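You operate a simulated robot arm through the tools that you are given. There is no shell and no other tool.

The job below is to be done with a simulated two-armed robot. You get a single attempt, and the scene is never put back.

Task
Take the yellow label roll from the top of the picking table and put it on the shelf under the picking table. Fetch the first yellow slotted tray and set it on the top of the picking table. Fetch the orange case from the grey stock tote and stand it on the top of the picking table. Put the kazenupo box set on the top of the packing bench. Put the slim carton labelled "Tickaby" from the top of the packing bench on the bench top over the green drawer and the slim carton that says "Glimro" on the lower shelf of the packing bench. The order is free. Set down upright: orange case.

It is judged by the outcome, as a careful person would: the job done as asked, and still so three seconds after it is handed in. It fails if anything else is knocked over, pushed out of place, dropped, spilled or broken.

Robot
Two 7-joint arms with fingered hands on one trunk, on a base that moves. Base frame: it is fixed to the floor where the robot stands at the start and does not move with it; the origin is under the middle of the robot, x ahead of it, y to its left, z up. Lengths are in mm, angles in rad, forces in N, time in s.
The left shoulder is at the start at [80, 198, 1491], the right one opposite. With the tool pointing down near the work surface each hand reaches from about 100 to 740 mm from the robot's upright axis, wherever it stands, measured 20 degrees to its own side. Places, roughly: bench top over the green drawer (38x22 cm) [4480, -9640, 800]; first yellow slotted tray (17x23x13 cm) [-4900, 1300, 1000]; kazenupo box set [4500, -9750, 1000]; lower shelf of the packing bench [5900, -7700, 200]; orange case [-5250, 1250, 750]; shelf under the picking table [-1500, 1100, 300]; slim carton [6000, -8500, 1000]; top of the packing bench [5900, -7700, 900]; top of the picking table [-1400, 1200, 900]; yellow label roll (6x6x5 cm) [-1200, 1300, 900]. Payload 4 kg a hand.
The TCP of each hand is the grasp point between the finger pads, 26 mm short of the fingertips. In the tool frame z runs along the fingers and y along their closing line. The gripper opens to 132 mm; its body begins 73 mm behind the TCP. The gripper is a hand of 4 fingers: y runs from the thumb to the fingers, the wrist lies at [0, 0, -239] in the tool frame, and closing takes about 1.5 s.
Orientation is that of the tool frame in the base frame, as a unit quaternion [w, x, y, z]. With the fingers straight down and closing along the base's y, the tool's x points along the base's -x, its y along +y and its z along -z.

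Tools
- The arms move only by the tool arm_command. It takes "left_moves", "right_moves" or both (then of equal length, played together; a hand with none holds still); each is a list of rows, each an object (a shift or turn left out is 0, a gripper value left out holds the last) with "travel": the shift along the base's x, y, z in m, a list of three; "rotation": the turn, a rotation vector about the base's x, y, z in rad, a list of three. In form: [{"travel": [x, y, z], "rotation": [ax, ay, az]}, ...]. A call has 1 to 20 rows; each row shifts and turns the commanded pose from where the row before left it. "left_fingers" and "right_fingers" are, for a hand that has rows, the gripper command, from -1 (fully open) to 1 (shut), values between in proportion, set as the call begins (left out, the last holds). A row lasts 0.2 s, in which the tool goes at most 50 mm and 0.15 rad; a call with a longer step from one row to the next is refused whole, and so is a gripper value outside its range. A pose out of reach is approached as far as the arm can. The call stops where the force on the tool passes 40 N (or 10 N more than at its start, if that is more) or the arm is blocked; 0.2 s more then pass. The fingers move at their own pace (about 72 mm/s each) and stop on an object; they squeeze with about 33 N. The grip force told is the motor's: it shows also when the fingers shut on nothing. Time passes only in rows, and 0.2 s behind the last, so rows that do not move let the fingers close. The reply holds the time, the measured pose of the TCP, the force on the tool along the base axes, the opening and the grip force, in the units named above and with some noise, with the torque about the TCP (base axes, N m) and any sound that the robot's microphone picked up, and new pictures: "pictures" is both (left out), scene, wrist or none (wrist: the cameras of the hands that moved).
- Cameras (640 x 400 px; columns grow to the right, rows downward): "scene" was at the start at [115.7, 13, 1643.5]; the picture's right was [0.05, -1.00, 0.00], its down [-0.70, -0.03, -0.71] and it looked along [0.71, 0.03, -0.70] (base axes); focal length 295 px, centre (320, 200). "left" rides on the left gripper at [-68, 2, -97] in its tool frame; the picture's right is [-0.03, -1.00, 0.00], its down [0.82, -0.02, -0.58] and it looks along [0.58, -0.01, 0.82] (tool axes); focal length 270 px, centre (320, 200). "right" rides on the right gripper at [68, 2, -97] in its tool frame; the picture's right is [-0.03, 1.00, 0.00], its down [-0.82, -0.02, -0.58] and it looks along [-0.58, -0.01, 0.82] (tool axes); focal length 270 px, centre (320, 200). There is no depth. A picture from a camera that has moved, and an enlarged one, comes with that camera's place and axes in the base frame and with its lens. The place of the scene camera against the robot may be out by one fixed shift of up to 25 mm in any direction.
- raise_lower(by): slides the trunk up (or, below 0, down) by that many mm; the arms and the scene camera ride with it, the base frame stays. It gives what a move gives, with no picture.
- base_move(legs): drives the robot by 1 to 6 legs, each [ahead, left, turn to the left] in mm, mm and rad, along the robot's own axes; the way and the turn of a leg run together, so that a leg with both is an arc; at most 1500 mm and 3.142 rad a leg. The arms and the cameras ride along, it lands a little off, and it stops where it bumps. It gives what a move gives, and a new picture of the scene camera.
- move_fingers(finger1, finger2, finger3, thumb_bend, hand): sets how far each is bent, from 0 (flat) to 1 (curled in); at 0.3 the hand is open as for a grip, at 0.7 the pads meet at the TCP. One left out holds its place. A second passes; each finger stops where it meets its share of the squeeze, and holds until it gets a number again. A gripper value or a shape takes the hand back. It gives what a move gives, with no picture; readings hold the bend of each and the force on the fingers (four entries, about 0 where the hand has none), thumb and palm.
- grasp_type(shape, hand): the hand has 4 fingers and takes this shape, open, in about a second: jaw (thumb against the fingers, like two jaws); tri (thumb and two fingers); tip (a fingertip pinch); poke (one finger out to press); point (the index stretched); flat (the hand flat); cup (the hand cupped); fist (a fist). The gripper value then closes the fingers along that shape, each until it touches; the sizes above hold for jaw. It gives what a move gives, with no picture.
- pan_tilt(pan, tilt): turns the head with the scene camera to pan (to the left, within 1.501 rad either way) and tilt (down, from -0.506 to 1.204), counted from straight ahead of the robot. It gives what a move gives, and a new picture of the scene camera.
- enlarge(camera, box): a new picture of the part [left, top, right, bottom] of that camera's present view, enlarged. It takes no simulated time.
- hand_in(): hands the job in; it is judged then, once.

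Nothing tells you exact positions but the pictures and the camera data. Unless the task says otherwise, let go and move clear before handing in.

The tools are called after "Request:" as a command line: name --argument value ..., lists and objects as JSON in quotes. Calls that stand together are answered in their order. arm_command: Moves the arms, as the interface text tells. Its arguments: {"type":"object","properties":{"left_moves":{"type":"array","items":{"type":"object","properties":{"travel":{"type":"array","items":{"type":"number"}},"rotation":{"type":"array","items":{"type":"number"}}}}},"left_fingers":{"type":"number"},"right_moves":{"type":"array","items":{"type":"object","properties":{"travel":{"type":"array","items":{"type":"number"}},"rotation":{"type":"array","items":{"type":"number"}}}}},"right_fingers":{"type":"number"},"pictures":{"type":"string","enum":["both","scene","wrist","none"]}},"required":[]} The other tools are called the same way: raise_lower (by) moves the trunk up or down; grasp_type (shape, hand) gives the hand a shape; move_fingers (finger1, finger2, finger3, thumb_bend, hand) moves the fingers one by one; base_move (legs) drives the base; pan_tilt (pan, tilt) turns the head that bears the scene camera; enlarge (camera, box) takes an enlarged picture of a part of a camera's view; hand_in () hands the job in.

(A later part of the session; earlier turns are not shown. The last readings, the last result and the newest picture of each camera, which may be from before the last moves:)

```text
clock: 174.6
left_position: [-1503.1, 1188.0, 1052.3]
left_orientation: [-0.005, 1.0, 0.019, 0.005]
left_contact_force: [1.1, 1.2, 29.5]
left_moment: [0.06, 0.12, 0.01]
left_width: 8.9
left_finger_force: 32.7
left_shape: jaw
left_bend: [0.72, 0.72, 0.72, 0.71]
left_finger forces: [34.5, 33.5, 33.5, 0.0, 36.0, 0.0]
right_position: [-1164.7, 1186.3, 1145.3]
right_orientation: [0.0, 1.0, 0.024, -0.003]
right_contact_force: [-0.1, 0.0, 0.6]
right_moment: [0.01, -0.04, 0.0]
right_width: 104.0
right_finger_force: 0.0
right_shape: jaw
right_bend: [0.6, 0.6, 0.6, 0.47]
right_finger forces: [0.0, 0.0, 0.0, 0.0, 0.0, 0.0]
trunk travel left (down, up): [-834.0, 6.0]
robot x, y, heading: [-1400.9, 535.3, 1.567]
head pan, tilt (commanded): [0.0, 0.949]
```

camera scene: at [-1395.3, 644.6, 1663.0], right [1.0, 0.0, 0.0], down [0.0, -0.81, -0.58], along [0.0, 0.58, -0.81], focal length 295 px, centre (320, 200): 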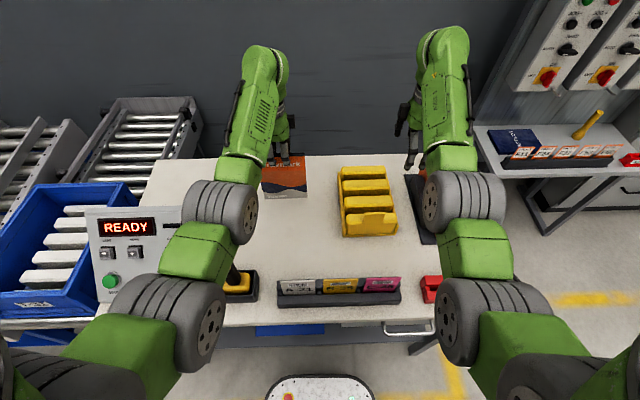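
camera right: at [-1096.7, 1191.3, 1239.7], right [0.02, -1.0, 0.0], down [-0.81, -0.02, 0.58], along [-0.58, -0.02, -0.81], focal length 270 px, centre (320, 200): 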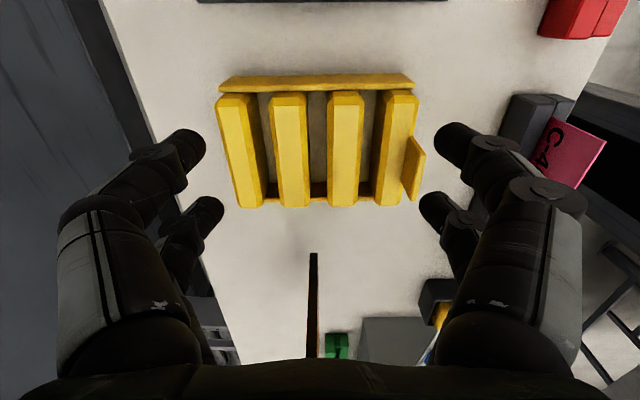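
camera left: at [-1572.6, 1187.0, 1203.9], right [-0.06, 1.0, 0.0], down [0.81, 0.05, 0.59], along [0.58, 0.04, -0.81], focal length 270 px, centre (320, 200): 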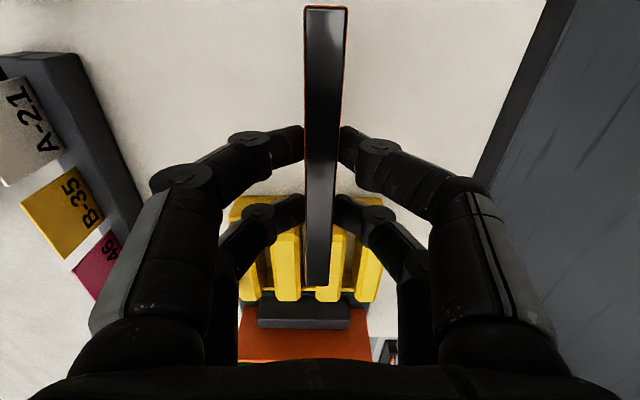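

The case is touching (29 N). Ease off until only a light contact remains so it stands straight before I release.

Request:
arm_command --left_moves '[{"travel": [0, 0, 0.0025]}, {"travel": [0, 0, 0.002]}, {}, {}]' --pictures "none"

Request:
enlarge --camera "right" --box '[260, 230, 380, 370]'

```text
clock: 175.6
left_position: [-1502.4, 1187.7, 1052.5]
left_orientation: [-0.002, 1.0, 0.019, 0.005]
left_contact_force: [0.4, 0.7, 19.7]
left_moment: [0.13, 0.09, 0.01]
left_width: 8.9
left_finger_force: 32.9
left_shape: jaw
left_bend: [0.72, 0.72, 0.72, 0.71]
left_finger forces: [33.9, 32.9, 33.3, 0.0, 35.1, 0.1]
right_position: [-1164.9, 1187.2, 1144.7]
right_orientation: [-0.001, 1.0, 0.024, -0.002]
right_contact_force: [-0.7, -0.3, -0.3]
right_moment: [0.03, -0.03, 0.02]
right_width: 103.8
right_finger_force: 0.1
right_shape: jaw
right_bend: [0.6, 0.6, 0.6, 0.47]
right_finger forces: [0.0, 0.0, 0.0, 0.0, 0.0, 0.0]
trunk travel left (down, up): [-834.0, 6.0]
robot x, y, heading: [-1401.1, 530.9, 1.567]
head pan, tilt (commanded): [0.0, 0.949]
```

```text
2.86 times, centred on (320, 300) of right
camera zoom: at [-1096.1, 1188.2, 1240.9], right [0.02, -1.0, 0.0], down [-0.81, -0.02, 0.58], along [-0.58, -0.01, -0.81], focal length 772 px, centre (320, -86)
```

zoom: 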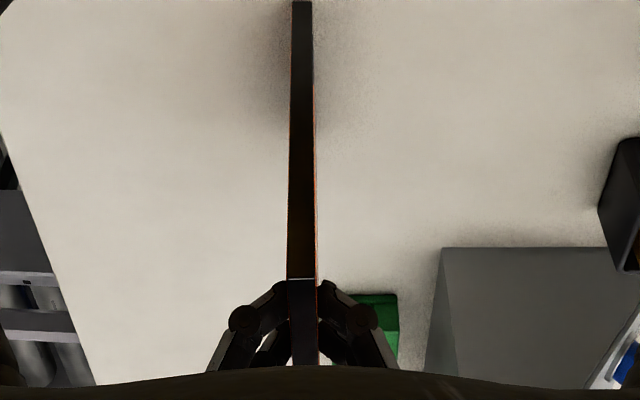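

Request:
arm_command --left_moves '[{"travel": [0, 0, 0.002]}, {}, {}]' --pictures "none"

Request:
arm_command --left_moves '[{"travel": [0, 0, 0.001]}, {}, {}]' --pictures "wrist"

```text
clock: 176.4
left_position: [-1503.1, 1189.7, 1052.4]
left_orientation: [0.0, 1.0, 0.019, 0.005]
left_contact_force: [0.6, -0.2, 6.5]
left_moment: [0.06, 0.08, 0.04]
left_width: 9.0
left_finger_force: 32.8
left_shape: jaw
left_bend: [0.72, 0.72, 0.72, 0.71]
left_finger forces: [33.3, 32.4, 32.6, 0.1, 33.8, 0.0]
right_position: [-1164.7, 1188.7, 1143.5]
right_orientation: [0.001, 1.0, 0.025, -0.001]
right_contact_force: [0.2, -0.1, 0.0]
right_moment: [0.0, 0.0, -0.02]
right_width: 104.0
right_finger_force: 0.0
right_shape: jaw
right_bend: [0.6, 0.6, 0.6, 0.47]
right_finger forces: [0.0, 0.0, 0.0, 0.0, 0.0, 0.0]
trunk travel left (down, up): [-834.0, 6.0]
robot x, y, heading: [-1400.1, 528.8, 1.562]
head pan, tilt (commanded): [0.0, 0.949]
```

```text
clock: 177.2
left_position: [-1502.4, 1190.6, 1052.4]
left_orientation: [0.0, 1.0, 0.018, 0.006]
left_contact_force: [0.7, 0.1, -0.8]
left_moment: [0.02, 0.01, 0.0]
left_width: 8.9
left_finger_force: 32.7
left_shape: jaw
left_bend: [0.72, 0.72, 0.72, 0.71]
left_finger forces: [32.7, 32.3, 32.3, 0.1, 32.7, 0.0]
right_position: [-1164.1, 1188.8, 1142.2]
right_orientation: [0.001, 1.0, 0.025, -0.001]
right_contact_force: [0.0, -0.3, 0.3]
right_moment: [0.01, 0.02, 0.01]
right_width: 103.7
right_finger_force: 0.1
right_shape: jaw
right_bend: [0.6, 0.6, 0.6, 0.47]
right_finger forces: [0.0, 0.0, 0.1, 0.0, 0.0, 0.1]
trunk travel left (down, up): [-834.0, 6.0]
robot x, y, heading: [-1400.6, 529.8, 1.566]
head pan, tilt (commanded): [0.0, 0.949]
camera left: at [-1571.6, 1186.0, 1149.2], right [-0.06, 1.0, 0.0], down [0.81, 0.05, 0.59], along [0.58, 0.04, -0.81], focal length 270 px, centre (320, 200)
```

left: 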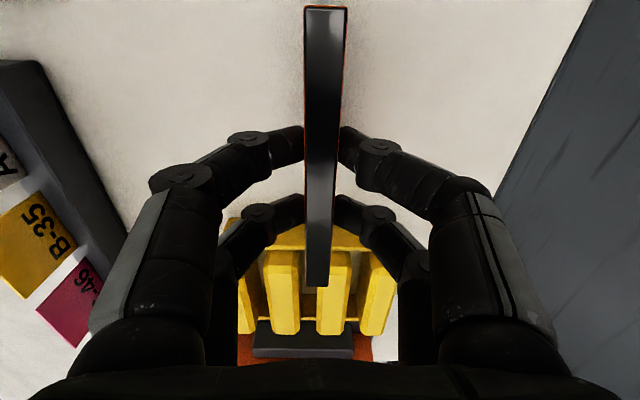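

Contact force is nearly zero and the hand is vertical. Release gently in two steps.

Request:
arm_command --left_moves '[{}, {}, {}]' --left_fingers 0.8 --pictures "none"

Request:
enlarge --camera "right" --box '[260, 230, 380, 370]'

Request:
enlarge --camera "left" --box '[180, 0, 460, 300]'

```text
clock: 178.0
left_position: [-1503.1, 1190.6, 1052.9]
left_orientation: [-0.001, 1.0, 0.019, 0.005]
left_contact_force: [-0.2, 0.3, 0.3]
left_moment: [0.01, 0.01, -0.01]
left_width: 13.1
left_finger_force: 0.1
left_shape: jaw
left_bend: [0.72, 0.72, 0.72, 0.7]
left_finger forces: [0.2, 0.3, 0.1, 0.1, 0.2, 0.0]
right_position: [-1165.0, 1189.6, 1141.9]
right_orientation: [0.003, 1.0, 0.025, -0.002]
right_contact_force: [-0.5, -0.1, 0.4]
right_moment: [0.01, 0.0, 0.04]
right_width: 103.5
right_finger_force: 0.1
right_shape: jaw
right_bend: [0.6, 0.6, 0.6, 0.47]
right_finger forces: [0.1, 0.0, 0.0, 0.0, 0.0, 0.1]
trunk travel left (down, up): [-834.0, 6.0]
robot x, y, heading: [-1401.1, 534.5, 1.567]
head pan, tilt (commanded): [0.0, 0.949]
```

```text
2.86 times, centred on (320, 300) of right
camera zoom: at [-1096.8, 1191.1, 1239.5], right [0.02, -1.0, 0.0], down [-0.81, -0.02, 0.58], along [-0.58, -0.02, -0.81], focal length 772 px, centre (320, -86)
```

zoom: 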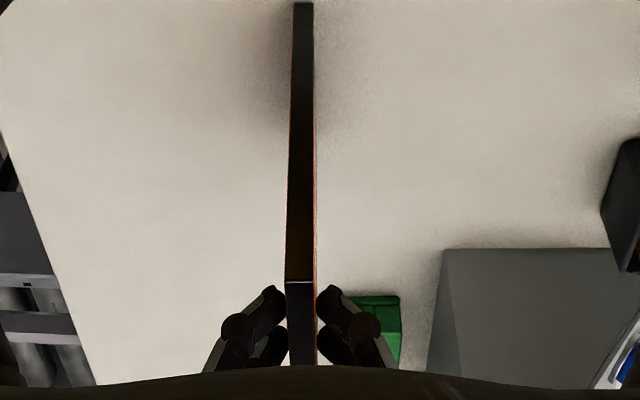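

```text
1.33 times, centred on (320, 150) of left
camera zoom: at [-1571.4, 1186.3, 1150.0], right [-0.06, 1.0, 0.0], down [0.81, 0.05, 0.59], along [0.58, 0.04, -0.81], focal length 360 px, centre (320, 267)
```

zoom: 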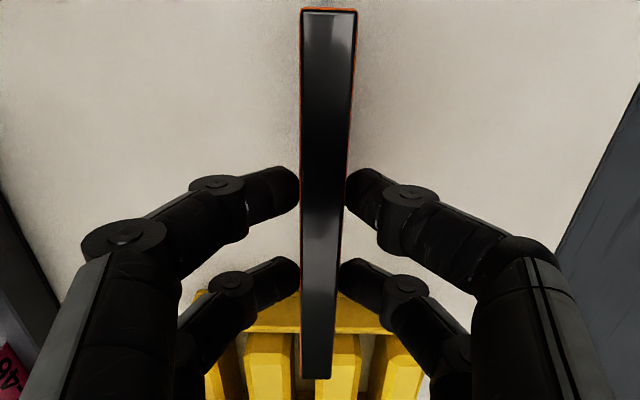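

The case stands free between the fingers. Open further and lift the left hand straight up.

Request:
arm_command --left_moves '[{}, {}, {}]' --left_fingers 0.4 --pictures "none"

Request:
arm_command --left_moves '[{"travel": [0, 0, 0.015]}, {"travel": [0, 0, 0.03]}, {"travel": [0, 0, 0.04]}, {"travel": [0, 0, 0.04]}, {"travel": [0, 0, 0.04]}]' --right_moves '[{"travel": [0, 0, 0.02]}, {"travel": [0, 0, 0.02]}, {"travel": [0, 0, 0.02]}, {}, {}]' --pictures "both"

```text
clock: 178.8
left_position: [-1502.4, 1190.9, 1054.8]
left_orientation: [-0.001, 1.0, 0.019, 0.006]
left_contact_force: [0.5, -0.1, -0.2]
left_moment: [0.02, -0.03, 0.01]
left_width: 39.1
left_finger_force: 0.0
left_shape: jaw
left_bend: [0.73, 0.73, 0.73, 0.7]
left_finger forces: [0.1, 0.0, 0.0, 0.0, 0.0, 0.0]
right_position: [-1164.5, 1190.2, 1143.5]
right_orientation: [0.002, 1.0, 0.025, -0.002]
right_contact_force: [-0.9, 0.0, 0.0]
right_moment: [-0.02, 0.0, 0.01]
right_width: 103.3
right_finger_force: 0.1
right_shape: jaw
right_bend: [0.6, 0.6, 0.6, 0.47]
right_finger forces: [0.0, 0.1, 0.1, 0.0, 0.0, 0.2]
trunk travel left (down, up): [-834.0, 6.0]
robot x, y, heading: [-1400.9, 534.9, 1.57]
head pan, tilt (commanded): [0.0, 0.949]
```

```text
clock: 180.0
left_position: [-1504.8, 1192.1, 1219.2]
left_orientation: [0.0, 1.0, 0.019, 0.005]
left_contact_force: [-0.4, -0.1, -0.8]
left_moment: [0.03, -0.01, 0.0]
left_width: 39.3
left_finger_force: 0.0
left_shape: jaw
left_bend: [0.73, 0.73, 0.73, 0.7]
left_finger forces: [0.0, 0.0, 0.0, 0.0, 0.1, 0.1]
right_position: [-1166.1, 1189.6, 1202.3]
right_orientation: [0.001, 1.0, 0.024, -0.002]
right_contact_force: [-0.2, 0.0, 0.6]
right_moment: [0.01, 0.03, -0.02]
right_width: 103.9
right_finger_force: 0.0
right_shape: jaw
right_bend: [0.6, 0.6, 0.6, 0.47]
right_finger forces: [0.0, 0.0, 0.1, 0.0, 0.1, 0.1]
trunk travel left (down, up): [-834.0, 6.0]
robot x, y, heading: [-1403.7, 527.6, 1.567]
head pan, tilt (commanded): [0.0, 0.949]
camera scene: at [-1394.7, 643.5, 1663.0], right [1.0, 0.0, 0.0], down [0.0, -0.81, -0.58], along [0.0, 0.58, -0.81], focal length 295 px, centre (320, 200)
camera right: at [-1096.5, 1191.4, 1299.1], right [0.02, -1.0, 0.0], down [-0.81, -0.02, 0.58], along [-0.58, -0.02, -0.81], focal length 270 px, centre (320, 200)
camera left: at [-1571.6, 1187.1, 1315.5], right [-0.06, 1.0, 0.0], down [0.81, 0.05, 0.59], along [0.58, 0.04, -0.81], focal length 270 px, centre (320, 200)
```

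scene: 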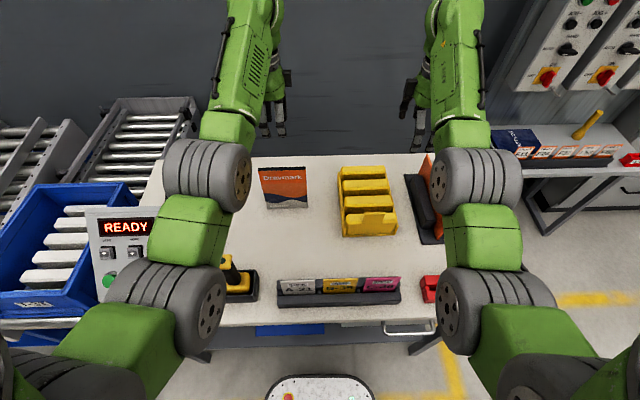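
right: 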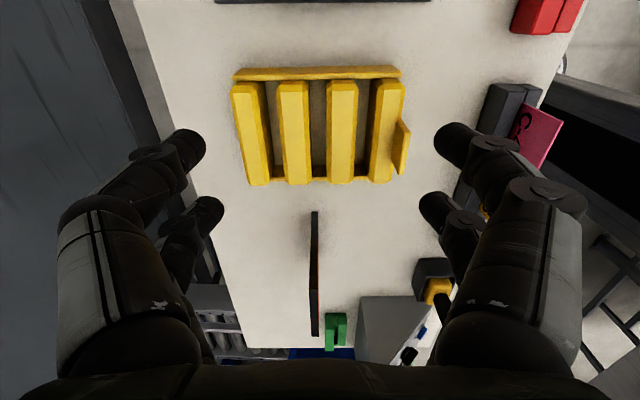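
left: 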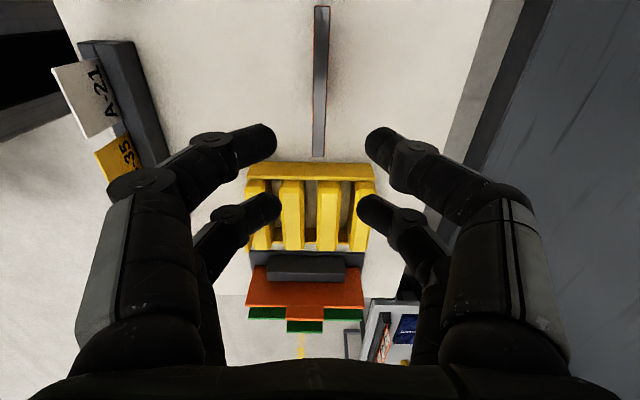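

The case stands upright and the tray is in place. Now back away from the table and fold the arms to neutral poses.

Request:
base_move --legs '[[-500, 0, 0]]'

Request:
arm_command --left_moves '[{"travel": [0, -0.025, -0.012], "rotation": [0, 0, -0.14]}, {"travel": [0, -0.025, -0.012], "rotation": [0, 0, -0.14]}, {"travel": [0, -0.025, -0.012], "rotation": [0, 0, -0.14]}, {"travel": [0, -0.025, -0.012], "rotation": [0, 0, -0.14]}, {"travel": [0, -0.025, -0.012], "rotation": [0, 0, -0.14]}, {"travel": [0, -0.025, -0.012], "rotation": [0, 0, -0.14]}, {"travel": [0, -0.025, -0.012], "rotation": [0, 0, -0.14]}, {"travel": [0, -0.025, -0.012], "rotation": [0, 0, -0.14]}, {"travel": [0, -0.025, -0.012], "rotation": [0, 0, -0.14]}, {"travel": [0, -0.025, -0.012], "rotation": [0, 0, -0.14]}, {"travel": [0, -0.025, -0.012], "rotation": [0, 0, -0.14]}, {"travel": [0, -0.025, -0.02], "rotation": [0, 0, -0.06]}]' --right_moves '[{"travel": [0, -0.025, -0.012], "rotation": [0, 0, -0.14]}, {"travel": [0, -0.025, -0.012], "rotation": [0, 0, -0.14]}, {"travel": [0, -0.025, -0.012], "rotation": [0, 0, -0.14]}, {"travel": [0, -0.025, -0.012], "rotation": [0, 0, -0.14]}, {"travel": [0, -0.025, -0.012], "rotation": [0, 0, -0.14]}, {"travel": [0, -0.025, -0.012], "rotation": [0, 0, -0.14]}, {"travel": [0, -0.025, -0.012], "rotation": [0, 0, -0.14]}, {"travel": [0, -0.025, -0.012], "rotation": [0, 0, -0.14]}, {"travel": [0, -0.025, -0.012], "rotation": [0, 0, -0.14]}, {"travel": [0, -0.025, -0.012], "rotation": [0, 0, -0.14]}, {"travel": [0, -0.025, -0.012], "rotation": [0, 0, -0.14]}, {"travel": [0, -0.025, -0.012], "rotation": [0, 0, -0.04]}]' --left_fingers -1 --right_fingers -1 --pictures "scene"

```text
clock: 183.0
left_position: [-1504.4, 693.2, 1217.6]
left_orientation: [-0.001, 1.0, 0.017, 0.005]
left_contact_force: [0.6, 0.3, 0.3]
left_moment: [-0.01, -0.02, -0.01]
left_width: 39.4
left_finger_force: 0.0
left_shape: jaw
left_bend: [0.73, 0.73, 0.73, 0.7]
left_finger forces: [0.0, 0.0, 0.1, 0.0, 0.0, 0.0]
right_position: [-1164.8, 691.2, 1199.5]
right_orientation: [0.003, 1.0, 0.022, -0.002]
right_contact_force: [0.2, 0.1, -0.2]
right_moment: [-0.02, 0.02, 0.01]
right_width: 104.1
right_finger_force: 0.1
right_shape: jaw
right_bend: [0.6, 0.6, 0.6, 0.47]
right_finger forces: [0.0, 0.1, 0.0, 0.1, 0.0, 0.0]
trunk travel left (down, up): [-834.0, 6.0]
robot x, y, heading: [-1397.9, 29.7, 1.564]
head pan, tilt (commanded): [0.0, 0.949]
camera scene: at [-1397.1, 146.8, 1662.7], right [1.0, -0.01, 0.0], down [-0.01, -0.81, -0.58], along [0.0, 0.58, -0.81], focal length 295 px, centre (320, 200)
```

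scene: 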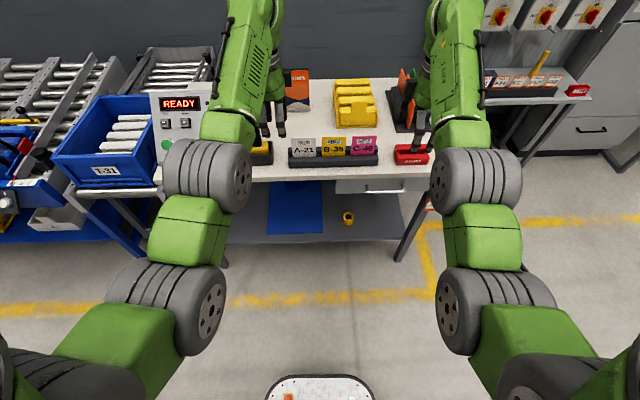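

```text
clock: 185.6
left_position: [-1505.0, 389.0, 1069.4]
left_orientation: [0.002, 0.708, -0.706, 0.003]
left_contact_force: [-0.2, -0.5, -0.4]
left_moment: [0.04, 0.0, 0.0]
left_width: 132.2
left_finger_force: 0.0
left_shape: jaw
left_bend: [0.3, 0.3, 0.3, 0.3]
left_finger forces: [0.0, 0.0, 0.0, 0.0, 0.1, 0.0]
right_position: [-1166.2, 386.3, 1058.8]
right_orientation: [-0.001, 0.719, -0.695, -0.002]
right_contact_force: [-0.6, 0.3, 0.8]
right_moment: [0.01, -0.02, -0.03]
right_width: 131.9
right_finger_force: 0.2
right_shape: jaw
right_bend: [0.3, 0.3, 0.3, 0.3]
right_finger forces: [0.0, 0.0, 0.0, 0.0, 0.0, 0.1]
trunk travel left (down, up): [-834.0, 6.0]
robot x, y, heading: [-1400.4, 30.8, 1.566]
head pan, tilt (commanded): [0.0, 0.949]
camera scene: at [-1397.6, 140.2, 1663.2], right [1.0, -0.01, 0.0], down [-0.01, -0.81, -0.58], along [0.0, 0.58, -0.81], focal length 295 px, centre (320, 200)
```

scene: 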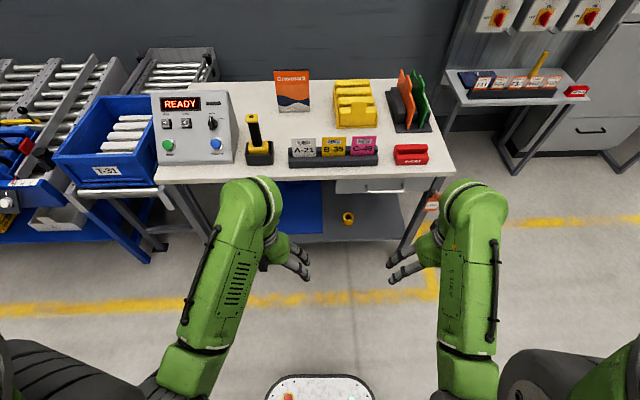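

All three picking-table jobs look right: roll on the shelf, tray and upright case on top. Next I'll turn toward +x, drive back to the start area and scout the way to the packing bench.

Request:
base_move --legs '[[0, 0, -1.566], [1400, 0, 0]]'

Request:
pan_tilt --pan -0.8 --tilt 0.25

```text
clock: 196.4
left_position: [362.3, 97.9, 1068.5]
left_orientation: [-0.004, 0.007, 1.0, -0.001]
left_contact_force: [0.1, -0.3, 0.0]
left_moment: [-0.02, 0.04, -0.02]
left_width: 131.9
left_finger_force: 0.1
left_shape: jaw
left_bend: [0.3, 0.3, 0.3, 0.3]
left_finger forces: [0.0, 0.0, 0.0, 0.0, 0.0, 0.0]
right_position: [353.1, -238.7, 1059.4]
right_orientation: [0.001, -0.008, 1.0, 0.001]
right_contact_force: [0.7, 0.0, 0.3]
right_moment: [0.01, 0.02, 0.03]
right_width: 131.8
right_finger_force: 0.0
right_shape: jaw
right_bend: [0.3, 0.3, 0.3, 0.3]
right_finger forces: [0.1, 0.1, 0.0, 0.1, 0.1, 0.1]
trunk travel left (down, up): [-834.0, 6.0]
robot x, y, heading: [2.8, 0.3, -0.027]
head pan, tilt (commanded): [0.0, 0.949]
camera scene: at [107.3, 9.8, 1663.1], right [-0.03, -1.0, 0.0], down [-0.81, 0.02, -0.58], along [0.58, -0.02, -0.81], focal length 295 px, centre (320, 200)
```

scene: 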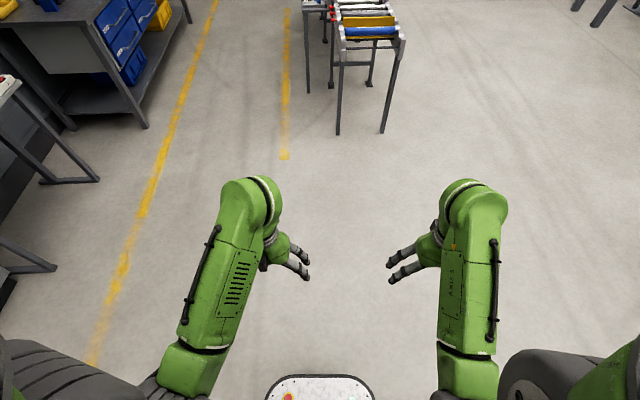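

```text
clock: 197.6
left_position: [363.2, 99.4, 1068.2]
left_orientation: [-0.006, 0.007, 1.0, -0.001]
left_contact_force: [0.7, 0.0, -0.2]
left_moment: [0.0, 0.02, -0.04]
left_width: 132.0
left_finger_force: 0.0
left_shape: jaw
left_bend: [0.3, 0.3, 0.3, 0.3]
left_finger forces: [0.1, 0.0, 0.1, 0.1, 0.0, 0.0]
right_position: [353.3, -238.8, 1058.1]
right_orientation: [0.003, -0.007, 1.0, 0.001]
right_contact_force: [0.2, 0.3, -0.5]
right_moment: [0.0, -0.02, 0.0]
right_width: 132.0
right_finger_force: 0.1
right_shape: jaw
right_bend: [0.3, 0.3, 0.3, 0.3]
right_finger forces: [0.0, 0.1, 0.0, 0.0, 0.1, 0.0]
trunk travel left (down, up): [-834.0, 6.0]
robot x, y, heading: [0.1, 4.6, -0.028]
head pan, tilt (commanded): [-0.799, 0.25]
camera scene: at [99.1, -56.8, 1723.6], right [-0.73, -0.68, 0.0], down [-0.17, 0.18, -0.97], along [0.66, -0.71, -0.25], focal length 295 px, centre (320, 200)
```

scene: 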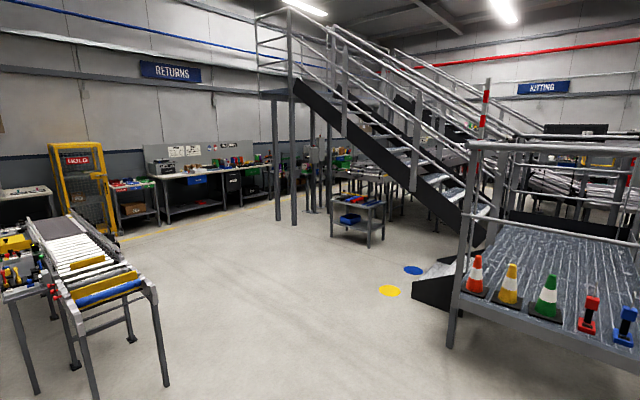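

I see the RETURNS wall ahead, a conveyor, and stairs up to a mezzanine; the way to the packing bench (−y side) should pass beyond the posts at about x≈4500. I'll drive around the conveyor's right side to about (3200, −1700).

Request:
base_move --legs '[[0, 0, -0.81], [1345, 0, 0], [0, 0, 0.54], [1200, 0, 0], [1200, 0, 0]]'

Request:
pan_tilt --pan -0.9 --tilt 0.25

Request:
pan_tilt --pan 0.0 --tilt 0.3

```text
clock: 219.4
left_position: [3568.5, -1769.1, 1068.2]
left_orientation: [-0.004, 0.146, 0.989, 0.0]
left_contact_force: [-0.3, 0.0, -0.2]
left_moment: [-0.02, -0.02, 0.01]
left_width: 131.7
left_finger_force: 0.0
left_shape: jaw
left_bend: [0.3, 0.3, 0.3, 0.3]
left_finger forces: [0.1, 0.1, 0.0, 0.0, 0.1, 0.0]
right_position: [3466.7, -2091.3, 1059.1]
right_orientation: [0.002, 0.132, 0.991, 0.0]
right_contact_force: [0.3, 0.4, 0.5]
right_moment: [0.0, -0.04, 0.01]
right_width: 132.1
right_finger_force: 0.0
right_shape: jaw
right_bend: [0.3, 0.3, 0.3, 0.3]
right_finger forces: [0.1, 0.1, 0.1, 0.1, 0.1, 0.1]
trunk travel left (down, up): [-834.0, 6.0]
robot x, y, heading: [3193.7, -1758.8, -0.311]
head pan, tilt (commanded): [-0.799, 0.25]
camera scene: at [3269.1, -1844.1, 1723.7], right [-0.89, -0.45, 0.0], down [-0.11, 0.22, -0.97], along [0.44, -0.87, -0.25], focal length 295 px, centre (320, 200)
```

scene: 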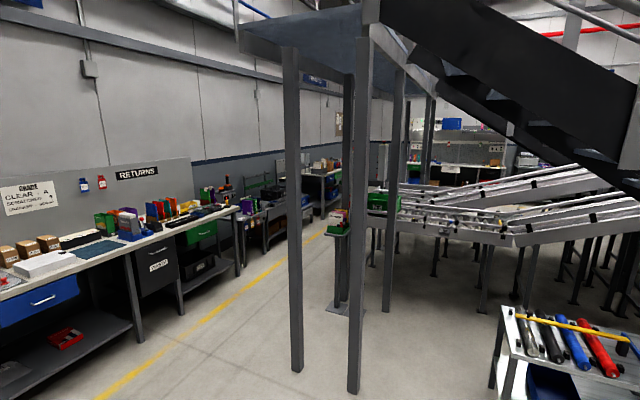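

```text
clock: 220.1
left_position: [3569.2, -1769.5, 1067.3]
left_orientation: [-0.005, 0.146, 0.989, 0.0]
left_contact_force: [0.3, -0.1, 0.1]
left_moment: [0.02, 0.0, 0.01]
left_width: 131.8
left_finger_force: 0.1
left_shape: jaw
left_bend: [0.3, 0.3, 0.3, 0.3]
left_finger forces: [0.0, 0.0, 0.1, 0.0, 0.1, 0.1]
right_position: [3467.4, -2091.7, 1059.2]
right_orientation: [0.002, 0.131, 0.991, 0.001]
right_contact_force: [0.7, -0.4, 0.5]
right_moment: [0.01, 0.03, -0.02]
right_width: 131.9
right_finger_force: 0.1
right_shape: jaw
right_bend: [0.3, 0.3, 0.3, 0.3]
right_finger forces: [0.0, 0.1, 0.1, 0.0, 0.1, 0.1]
trunk travel left (down, up): [-834.0, 6.0]
robot x, y, heading: [3194.2, -1760.3, -0.307]
head pan, tilt (commanded): [-0.901, 0.25]
camera scene: at [3261.3, -1848.2, 1723.7], right [-0.93, -0.36, 0.0], down [-0.09, 0.23, -0.97], along [0.35, -0.91, -0.25], focal length 295 px, centre (320, 200)
```

scene: 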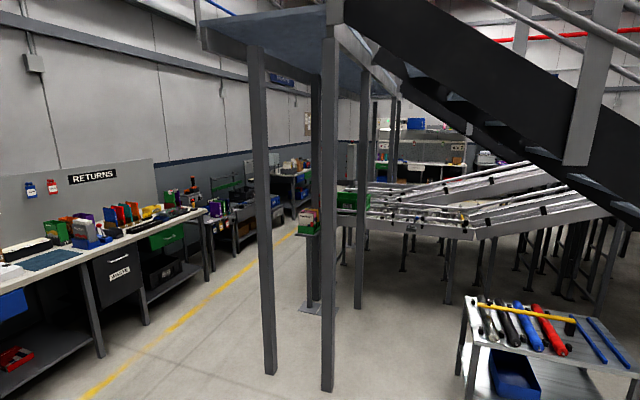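

```text
clock: 221.3
left_position: [3569.0, -1768.8, 1068.4]
left_orientation: [-0.006, 0.146, 0.989, 0.0]
left_contact_force: [-0.3, 0.4, 0.3]
left_moment: [0.0, -0.04, -0.03]
left_width: 131.9
left_finger_force: 0.1
left_shape: jaw
left_bend: [0.3, 0.3, 0.3, 0.3]
left_finger forces: [0.0, 0.1, 0.0, 0.1, 0.0, 0.1]
right_position: [3468.5, -2091.9, 1059.9]
right_orientation: [0.001, 0.132, 0.991, 0.0]
right_contact_force: [0.1, 0.2, 1.1]
right_moment: [-0.03, 0.02, 0.01]
right_width: 132.1
right_finger_force: 0.2
right_shape: jaw
right_bend: [0.3, 0.3, 0.3, 0.3]
right_finger forces: [0.0, 0.0, 0.1, 0.1, 0.1, 0.1]
trunk travel left (down, up): [-834.0, 6.0]
robot x, y, heading: [3199.3, -1760.1, -0.298]
head pan, tilt (commanded): [0.0, 0.3]
camera scene: at [3317.4, -1789.3, 1718.9], right [-0.3, -0.95, 0.0], down [-0.28, 0.09, -0.96], along [0.91, -0.29, -0.3], focal length 295 px, centre (320, 200)
```

scene: 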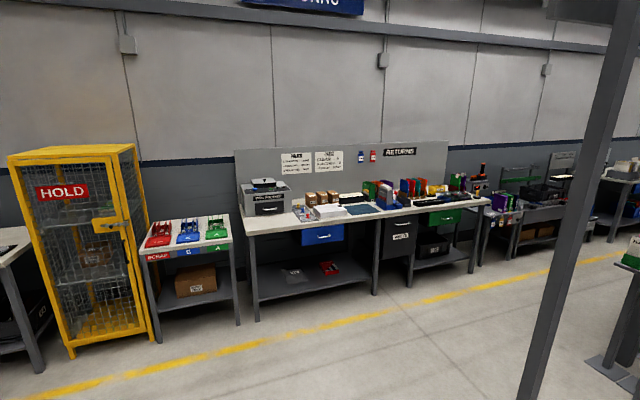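

The aisle between the mezzanine posts (x≈4210) and the yellow line (x≈5285) leads toward the packing area. I'll drive to about (4780, −2250), turn to face −y and go to y≈−5000.

Request:
base_move --legs '[[830, 0, 0], [830, 0, 0], [0, 0, -1.27], [1375, 0, 0], [1375, 0, 0]]'

Request:
pan_tilt --pan 0.3 --tilt 0.3

Request:
pan_tilt --pan -0.2 --tilt 0.3

```text
clock: 245.9
left_position: [4901.7, -5390.2, 1067.8]
left_orientation: [-0.004, 0.694, 0.72, 0.002]
left_contact_force: [0.1, 0.4, 0.2]
left_moment: [0.02, -0.02, 0.01]
left_width: 131.8
left_finger_force: 0.1
left_shape: jaw
left_bend: [0.3, 0.3, 0.3, 0.3]
left_finger forces: [0.0, 0.1, 0.0, 0.1, 0.0, 0.1]
right_position: [4563.5, -5398.7, 1059.4]
right_orientation: [0.002, 0.682, 0.731, -0.001]
right_contact_force: [-0.5, -0.2, 0.6]
right_moment: [0.0, 0.01, 0.01]
right_width: 131.9
right_finger_force: 0.1
right_shape: jaw
right_bend: [0.3, 0.3, 0.3, 0.3]
right_finger forces: [0.1, 0.0, 0.0, 0.0, 0.1, 0.0]
trunk travel left (down, up): [-834.0, 6.0]
robot x, y, heading: [4785.7, -5035.8, -1.545]
head pan, tilt (commanded): [0.0, 0.3]
camera scene: at [4794.4, -5147.8, 1719.0], right [-1.0, -0.03, 0.0], down [-0.01, 0.29, -0.96], along [0.03, -0.96, -0.29], focal length 295 px, centre (320, 200)
```

scene: 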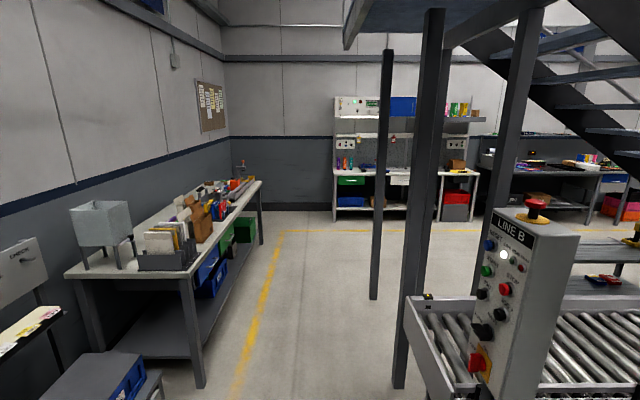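

```text
clock: 246.7
left_position: [4900.8, -5390.9, 1069.1]
left_orientation: [-0.004, 0.693, 0.721, 0.003]
left_contact_force: [0.5, 0.7, -0.7]
left_moment: [0.0, -0.02, -0.01]
left_width: 132.0
left_finger_force: 0.0
left_shape: jaw
left_bend: [0.3, 0.3, 0.3, 0.3]
left_finger forces: [0.0, 0.1, 0.0, 0.0, 0.0, 0.1]
right_position: [4563.7, -5399.7, 1058.6]
right_orientation: [0.002, 0.683, 0.731, -0.001]
right_contact_force: [-0.5, -0.2, 0.2]
right_moment: [0.0, 0.02, -0.01]
right_width: 131.9
right_finger_force: 0.1
right_shape: jaw
right_bend: [0.3, 0.3, 0.3, 0.3]
right_finger forces: [0.0, 0.0, 0.1, 0.0, 0.0, 0.0]
trunk travel left (down, up): [-834.0, 6.0]
robot x, y, heading: [4785.1, -5035.2, -1.542]
head pan, tilt (commanded): [0.3, 0.3]
camera scene: at [4821.9, -5144.2, 1718.9], right [-0.95, -0.32, 0.0], down [-0.09, 0.28, -0.96], along [0.31, -0.9, -0.3], focal length 295 px, centre (320, 200)
```

scene: 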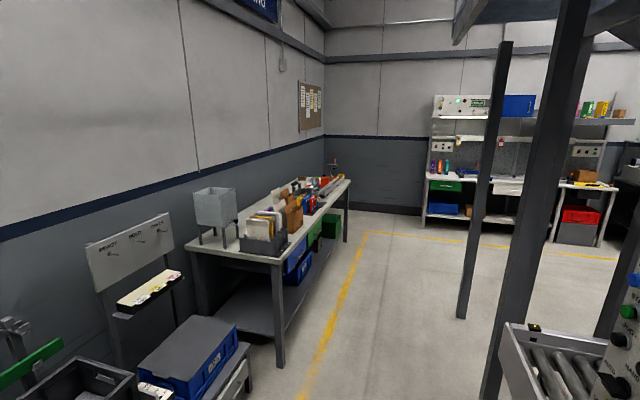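

```text
clock: 247.6
left_position: [4900.5, -5390.3, 1067.9]
left_orientation: [-0.004, 0.694, 0.72, 0.004]
left_contact_force: [-0.1, -1.1, -0.3]
left_moment: [0.01, 0.02, 0.01]
left_width: 132.0
left_finger_force: 0.0
left_shape: jaw
left_bend: [0.3, 0.3, 0.3, 0.3]
left_finger forces: [0.0, 0.0, 0.0, 0.0, 0.0, 0.0]
right_position: [4562.3, -5399.5, 1059.7]
right_orientation: [0.002, 0.682, 0.731, -0.001]
right_contact_force: [0.6, -0.2, 0.2]
right_moment: [-0.03, 0.0, 0.0]
right_width: 132.0
right_finger_force: 0.0
right_shape: jaw
right_bend: [0.3, 0.3, 0.3, 0.3]
right_finger forces: [0.0, 0.0, 0.1, 0.0, 0.1, 0.0]
trunk travel left (down, up): [-834.0, 6.0]
robot x, y, heading: [4786.4, -5033.7, -1.545]
head pan, tilt (commanded): [-0.201, 0.3]
camera scene: at [4775.8, -5147.7, 1718.9], right [-0.98, 0.17, 0.0], down [0.05, 0.29, -0.96], along [-0.16, -0.94, -0.3], focal length 295 px, centre (320, 200)
```

scene: 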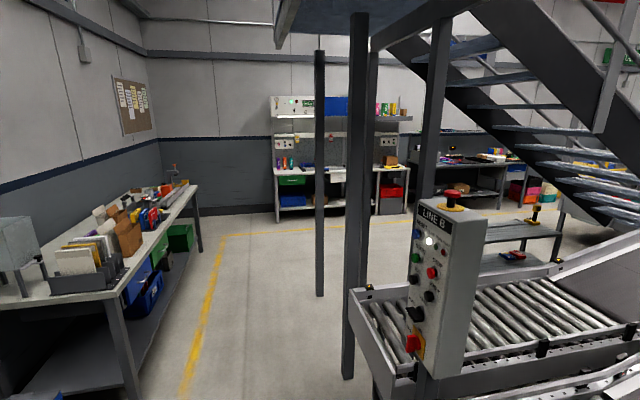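

The long bench on the left (x≈5620–6250, y≈−6600…−8740) is the packing bench, and the bench with a green drawer stands at the far wall. I'll drive down the aisle and turn to face the packing bench.

Request:
base_move --legs '[[1300, 100, 0], [1250, 80, 0], [0, 0, 1.545]]'

Request:
pan_tilt --pan -0.5 --tilt 0.5

Request:
pan_tilt --pan 0.5 --tilt 0.5

```text
clock: 263.8
left_position: [5325.9, -7508.0, 1068.2]
left_orientation: [-0.006, 0.033, 0.999, -0.001]
left_contact_force: [0.1, -0.2, -0.3]
left_moment: [0.01, -0.01, 0.01]
left_width: 131.7
left_finger_force: 0.1
left_shape: jaw
left_bend: [0.3, 0.3, 0.3, 0.3]
left_finger forces: [0.1, 0.0, 0.0, 0.1, 0.0, 0.0]
right_position: [5298.5, -7845.0, 1057.9]
right_orientation: [0.002, 0.02, 1.0, 0.002]
right_contact_force: [0.0, -0.2, 0.9]
right_moment: [0.02, 0.01, 0.01]
right_width: 132.0
right_finger_force: 0.0
right_shape: jaw
right_bend: [0.3, 0.3, 0.3, 0.3]
right_finger forces: [0.0, 0.0, 0.1, 0.1, 0.1, 0.1]
trunk travel left (down, up): [-834.0, 6.0]
robot x, y, heading: [4959.9, -7579.5, -0.081]
head pan, tilt (commanded): [-0.201, 0.3]
camera scene: at [5083.7, -7601.5, 1718.9], right [-0.28, -0.96, 0.0], down [-0.28, 0.08, -0.96], along [0.92, -0.26, -0.3], focal length 295 px, centre (320, 200)
```

scene: 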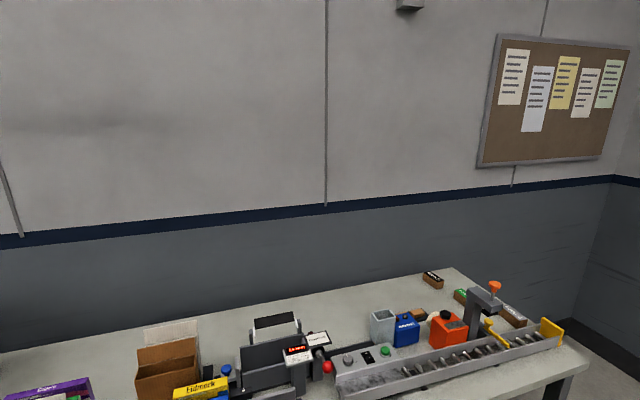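

```text
clock: 264.6
left_position: [5324.9, -7507.2, 1068.3]
left_orientation: [-0.005, 0.034, 0.999, -0.001]
left_contact_force: [0.4, 0.1, 0.0]
left_moment: [-0.03, -0.02, 0.01]
left_width: 132.3
left_finger_force: 0.1
left_shape: jaw
left_bend: [0.3, 0.3, 0.3, 0.3]
left_finger forces: [0.0, 0.1, 0.0, 0.1, 0.0, 0.1]
right_position: [5299.6, -7843.8, 1058.6]
right_orientation: [0.002, 0.019, 1.0, 0.001]
right_contact_force: [-1.2, 0.2, -0.5]
right_moment: [-0.01, 0.0, 0.0]
right_width: 131.7
right_finger_force: 0.0
right_shape: jaw
right_bend: [0.3, 0.3, 0.3, 0.3]
right_finger forces: [0.1, 0.0, 0.0, 0.0, 0.0, 0.0]
trunk travel left (down, up): [-834.0, 6.0]
robot x, y, heading: [4961.3, -7583.4, -0.077]
head pan, tilt (commanded): [-0.499, 0.499]
camera scene: at [5070.2, -7625.1, 1700.5], right [-0.55, -0.84, 0.0], down [-0.4, 0.26, -0.88], along [0.74, -0.48, -0.48], focal length 295 px, centre (320, 200)
```

scene: 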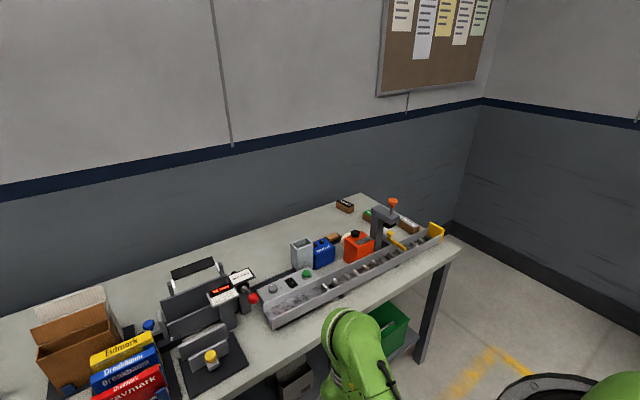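

```text
clock: 265.9
left_position: [5325.9, -7507.4, 1068.6]
left_orientation: [-0.005, 0.034, 0.999, -0.001]
left_contact_force: [0.5, -0.3, 0.9]
left_moment: [-0.01, 0.01, 0.02]
left_width: 131.9
left_finger_force: 0.0
left_shape: jaw
left_bend: [0.3, 0.3, 0.3, 0.3]
left_finger forces: [0.0, 0.0, 0.0, 0.0, 0.0, 0.0]
right_position: [5297.7, -7843.3, 1057.8]
right_orientation: [0.002, 0.019, 1.0, 0.001]
right_contact_force: [0.0, -1.1, 0.7]
right_moment: [0.01, 0.0, 0.04]
right_width: 131.7
right_finger_force: 0.0
right_shape: jaw
right_bend: [0.3, 0.3, 0.3, 0.3]
right_finger forces: [0.0, 0.0, 0.0, 0.1, 0.1, 0.0]
trunk travel left (down, up): [-834.0, 6.0]
robot x, y, heading: [4959.6, -7579.8, -0.078]
head pan, tilt (commanded): [0.499, 0.499]
camera scene: at [5077.2, -7538.5, 1700.5], right [0.41, -0.91, 0.0], down [-0.44, -0.19, -0.88], along [0.8, 0.36, -0.48], focal length 295 px, centre (320, 200)
```

scene: 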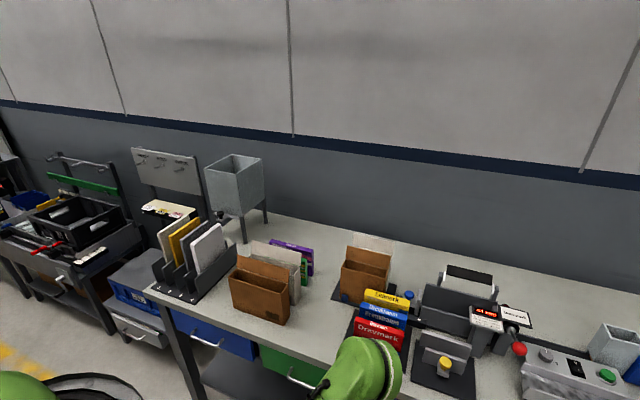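

I see several small cartons near the far end of the bench. Let me zoom in on them.

Request:
pan_tilt --pan -0.45 --tilt 0.45

Request:
enlarge --camera "scene" --box '[280, 180, 460, 300]'

Request:
enlarge --camera "scene" --box '[300, 190, 400, 260]'

```text
clock: 267.1
left_position: [5325.6, -7506.1, 1067.3]
left_orientation: [-0.005, 0.034, 0.999, -0.001]
left_contact_force: [-0.1, -0.2, -0.5]
left_moment: [0.01, 0.02, 0.04]
left_width: 131.8
left_finger_force: 0.0
left_shape: jaw
left_bend: [0.3, 0.3, 0.3, 0.3]
left_finger forces: [0.0, 0.0, 0.0, 0.0, 0.0, 0.1]
right_position: [5300.3, -7843.8, 1056.9]
right_orientation: [0.001, 0.019, 1.0, 0.002]
right_contact_force: [-0.1, -0.6, 0.4]
right_moment: [0.0, 0.0, 0.02]
right_width: 132.0
right_finger_force: 0.1
right_shape: jaw
right_bend: [0.3, 0.3, 0.3, 0.3]
right_finger forces: [0.0, 0.1, 0.0, 0.1, 0.1, 0.0]
trunk travel left (down, up): [-834.0, 6.0]
robot x, y, heading: [4958.9, -7581.6, -0.078]
head pan, tilt (commanded): [-0.45, 0.45]
camera scene: at [5073.4, -7621.7, 1705.0], right [-0.51, -0.86, 0.0], down [-0.38, 0.22, -0.9], along [0.78, -0.46, -0.44], focal length 295 px, centre (320, 200)
```

scene: 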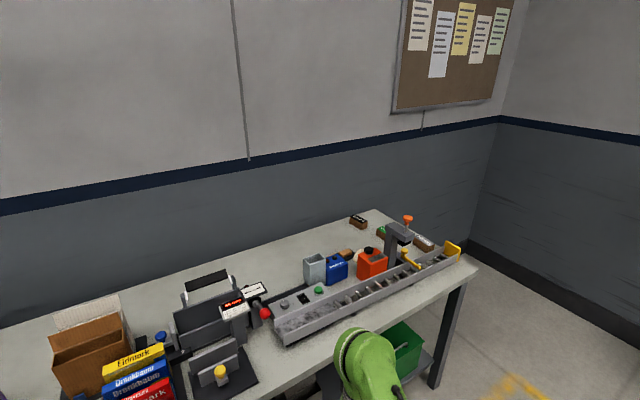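

```text
3.33 times, centred on (370, 240) of scene
camera zoom: at [5073.4, -7621.7, 1705.0], right [-0.51, -0.86, 0.0], down [-0.38, 0.22, -0.9], along [0.78, -0.46, -0.44], focal length 985 px, centre (153, 67)
```

zoom: 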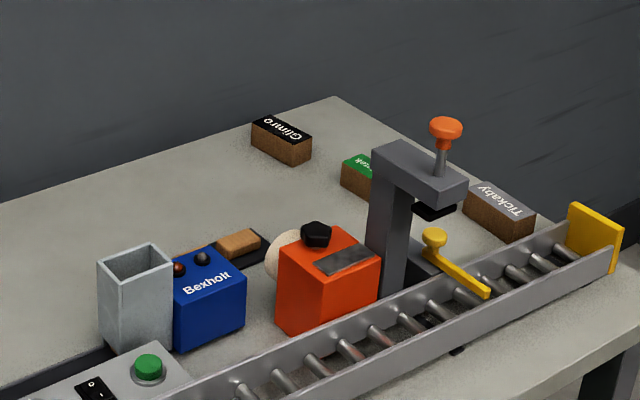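

```text
5.71 times, centred on (350, 225) of scene
camera zoom: at [5073.4, -7621.7, 1705.0], right [-0.51, -0.86, 0.0], down [-0.38, 0.22, -0.9], along [0.78, -0.46, -0.44], focal length 1688 px, centre (149, 57)
```

zoom: 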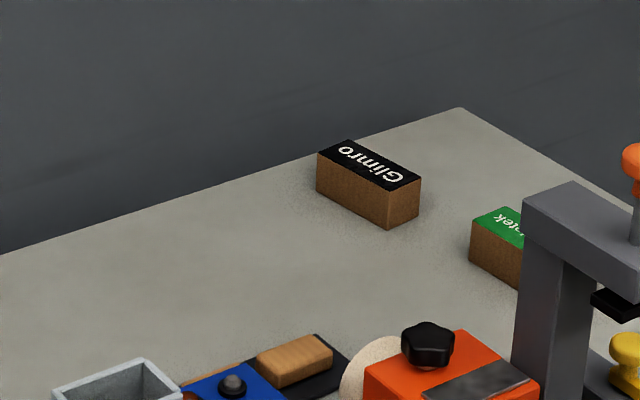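

Found them: "Glimro" (black label) at the back, a green-labelled one, and "Tickaby" (grey label) near the bench's far end. The far end of the bench looks like the best approach. Let me look at the area beyond it.

Request:
pan_tilt --pan -1.1 --tilt 0.45

Request:
pan_tilt --pan -1.5 --tilt 0.35

```text
clock: 268.1
left_position: [5325.2, -7506.3, 1067.5]
left_orientation: [-0.005, 0.034, 0.999, 0.0]
left_contact_force: [0.1, 0.1, 0.2]
left_moment: [0.01, -0.01, 0.0]
left_width: 131.8
left_finger_force: 0.0
left_shape: jaw
left_bend: [0.3, 0.3, 0.3, 0.3]
left_finger forces: [0.0, 0.0, 0.1, 0.1, 0.1, 0.0]
right_position: [5298.5, -7844.0, 1058.9]
right_orientation: [0.002, 0.019, 1.0, 0.001]
right_contact_force: [0.9, 0.1, 0.0]
right_moment: [-0.01, 0.0, 0.03]
right_width: 131.8
right_finger_force: 0.0
right_shape: jaw
right_bend: [0.3, 0.3, 0.3, 0.3]
right_finger forces: [0.0, 0.1, 0.1, 0.1, 0.0, 0.0]
trunk travel left (down, up): [-834.0, 6.0]
robot x, y, heading: [4960.2, -7581.6, -0.077]
head pan, tilt (commanded): [-1.1, 0.45]
camera scene: at [5029.2, -7660.2, 1705.0], right [-0.92, -0.38, 0.0], down [-0.17, 0.4, -0.9], along [0.34, -0.83, -0.44], focal length 295 px, centre (320, 200)
```

scene: 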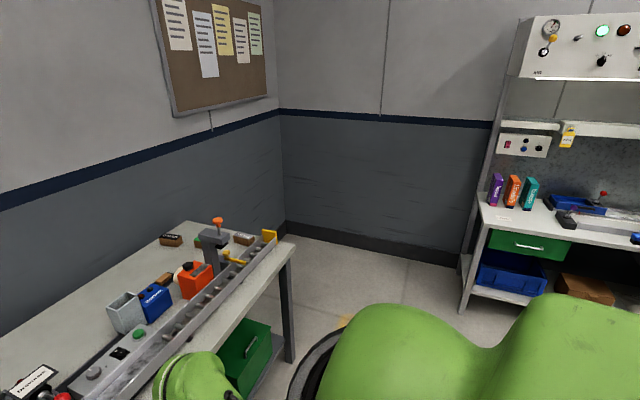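

```text
clock: 269.0
left_position: [5326.1, -7507.1, 1068.1]
left_orientation: [-0.005, 0.034, 0.999, -0.001]
left_contact_force: [-0.2, 0.8, 0.5]
left_moment: [-0.02, 0.06, 0.0]
left_width: 131.8
left_finger_force: 0.1
left_shape: jaw
left_bend: [0.3, 0.3, 0.3, 0.3]
left_finger forces: [0.1, 0.0, 0.0, 0.0, 0.0, 0.0]
right_position: [5300.1, -7843.3, 1058.7]
right_orientation: [0.002, 0.02, 1.0, 0.001]
right_contact_force: [-0.6, -0.3, -0.6]
right_moment: [0.02, 0.01, 0.04]
right_width: 131.9
right_finger_force: 0.0
right_shape: jaw
right_bend: [0.3, 0.3, 0.3, 0.3]
right_finger forces: [0.0, 0.1, 0.0, 0.0, 0.1, 0.0]
trunk travel left (down, up): [-834.0, 6.0]
robot x, y, heading: [4961.3, -7580.0, -0.082]
head pan, tilt (commanded): [-1.499, 0.351]
camera scene: at [4993.4, -7668.4, 1714.2], right [-1.0, 0.01, 0.0], down [0.0, 0.34, -0.94], along [-0.01, -0.94, -0.34], focal length 295 px, centre (320, 200)
```

scene: 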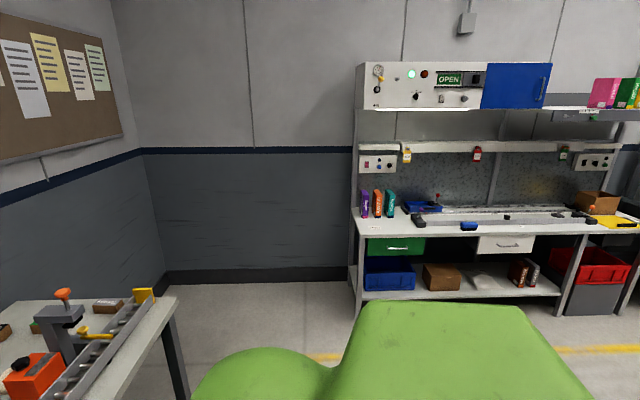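

Request:
enlarge --camera "scene" --box '[340, 170, 460, 270]'

Request:
enlarge --camera "scene" --box '[350, 60, 640, 300]'

```text
4.00 times, centred on (400, 220) of scene
camera zoom: at [4993.4, -7668.4, 1714.2], right [-1.0, 0.01, 0.0], down [0.0, 0.34, -0.94], along [-0.01, -0.94, -0.34], focal length 1182 px, centre (0, 120)
```

zoom: 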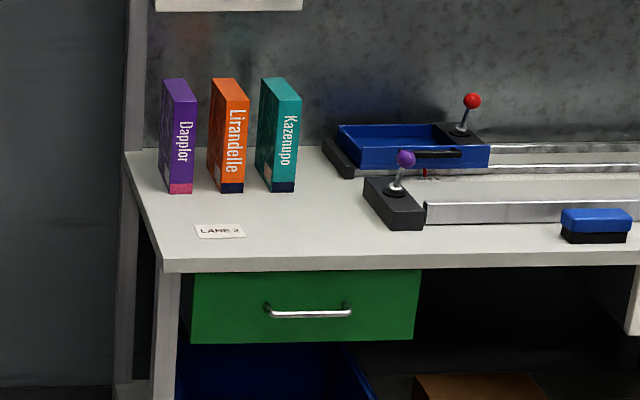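

```text
1.67 times, centred on (495, 180) of scene
camera zoom: at [4993.4, -7668.4, 1714.2], right [-1.0, 0.01, 0.0], down [0.0, 0.34, -0.94], along [-0.01, -0.94, -0.34], focal length 492 px, centre (28, 233)
```

zoom: 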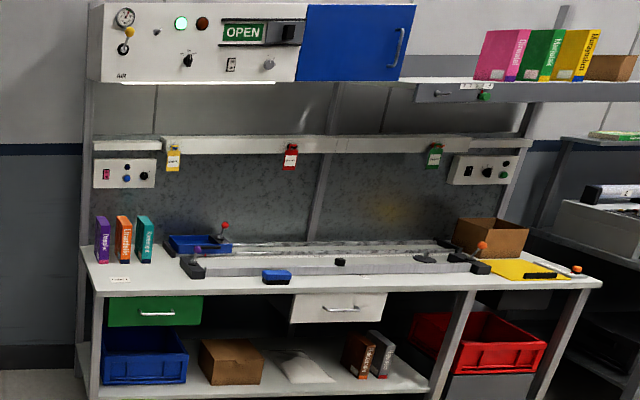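

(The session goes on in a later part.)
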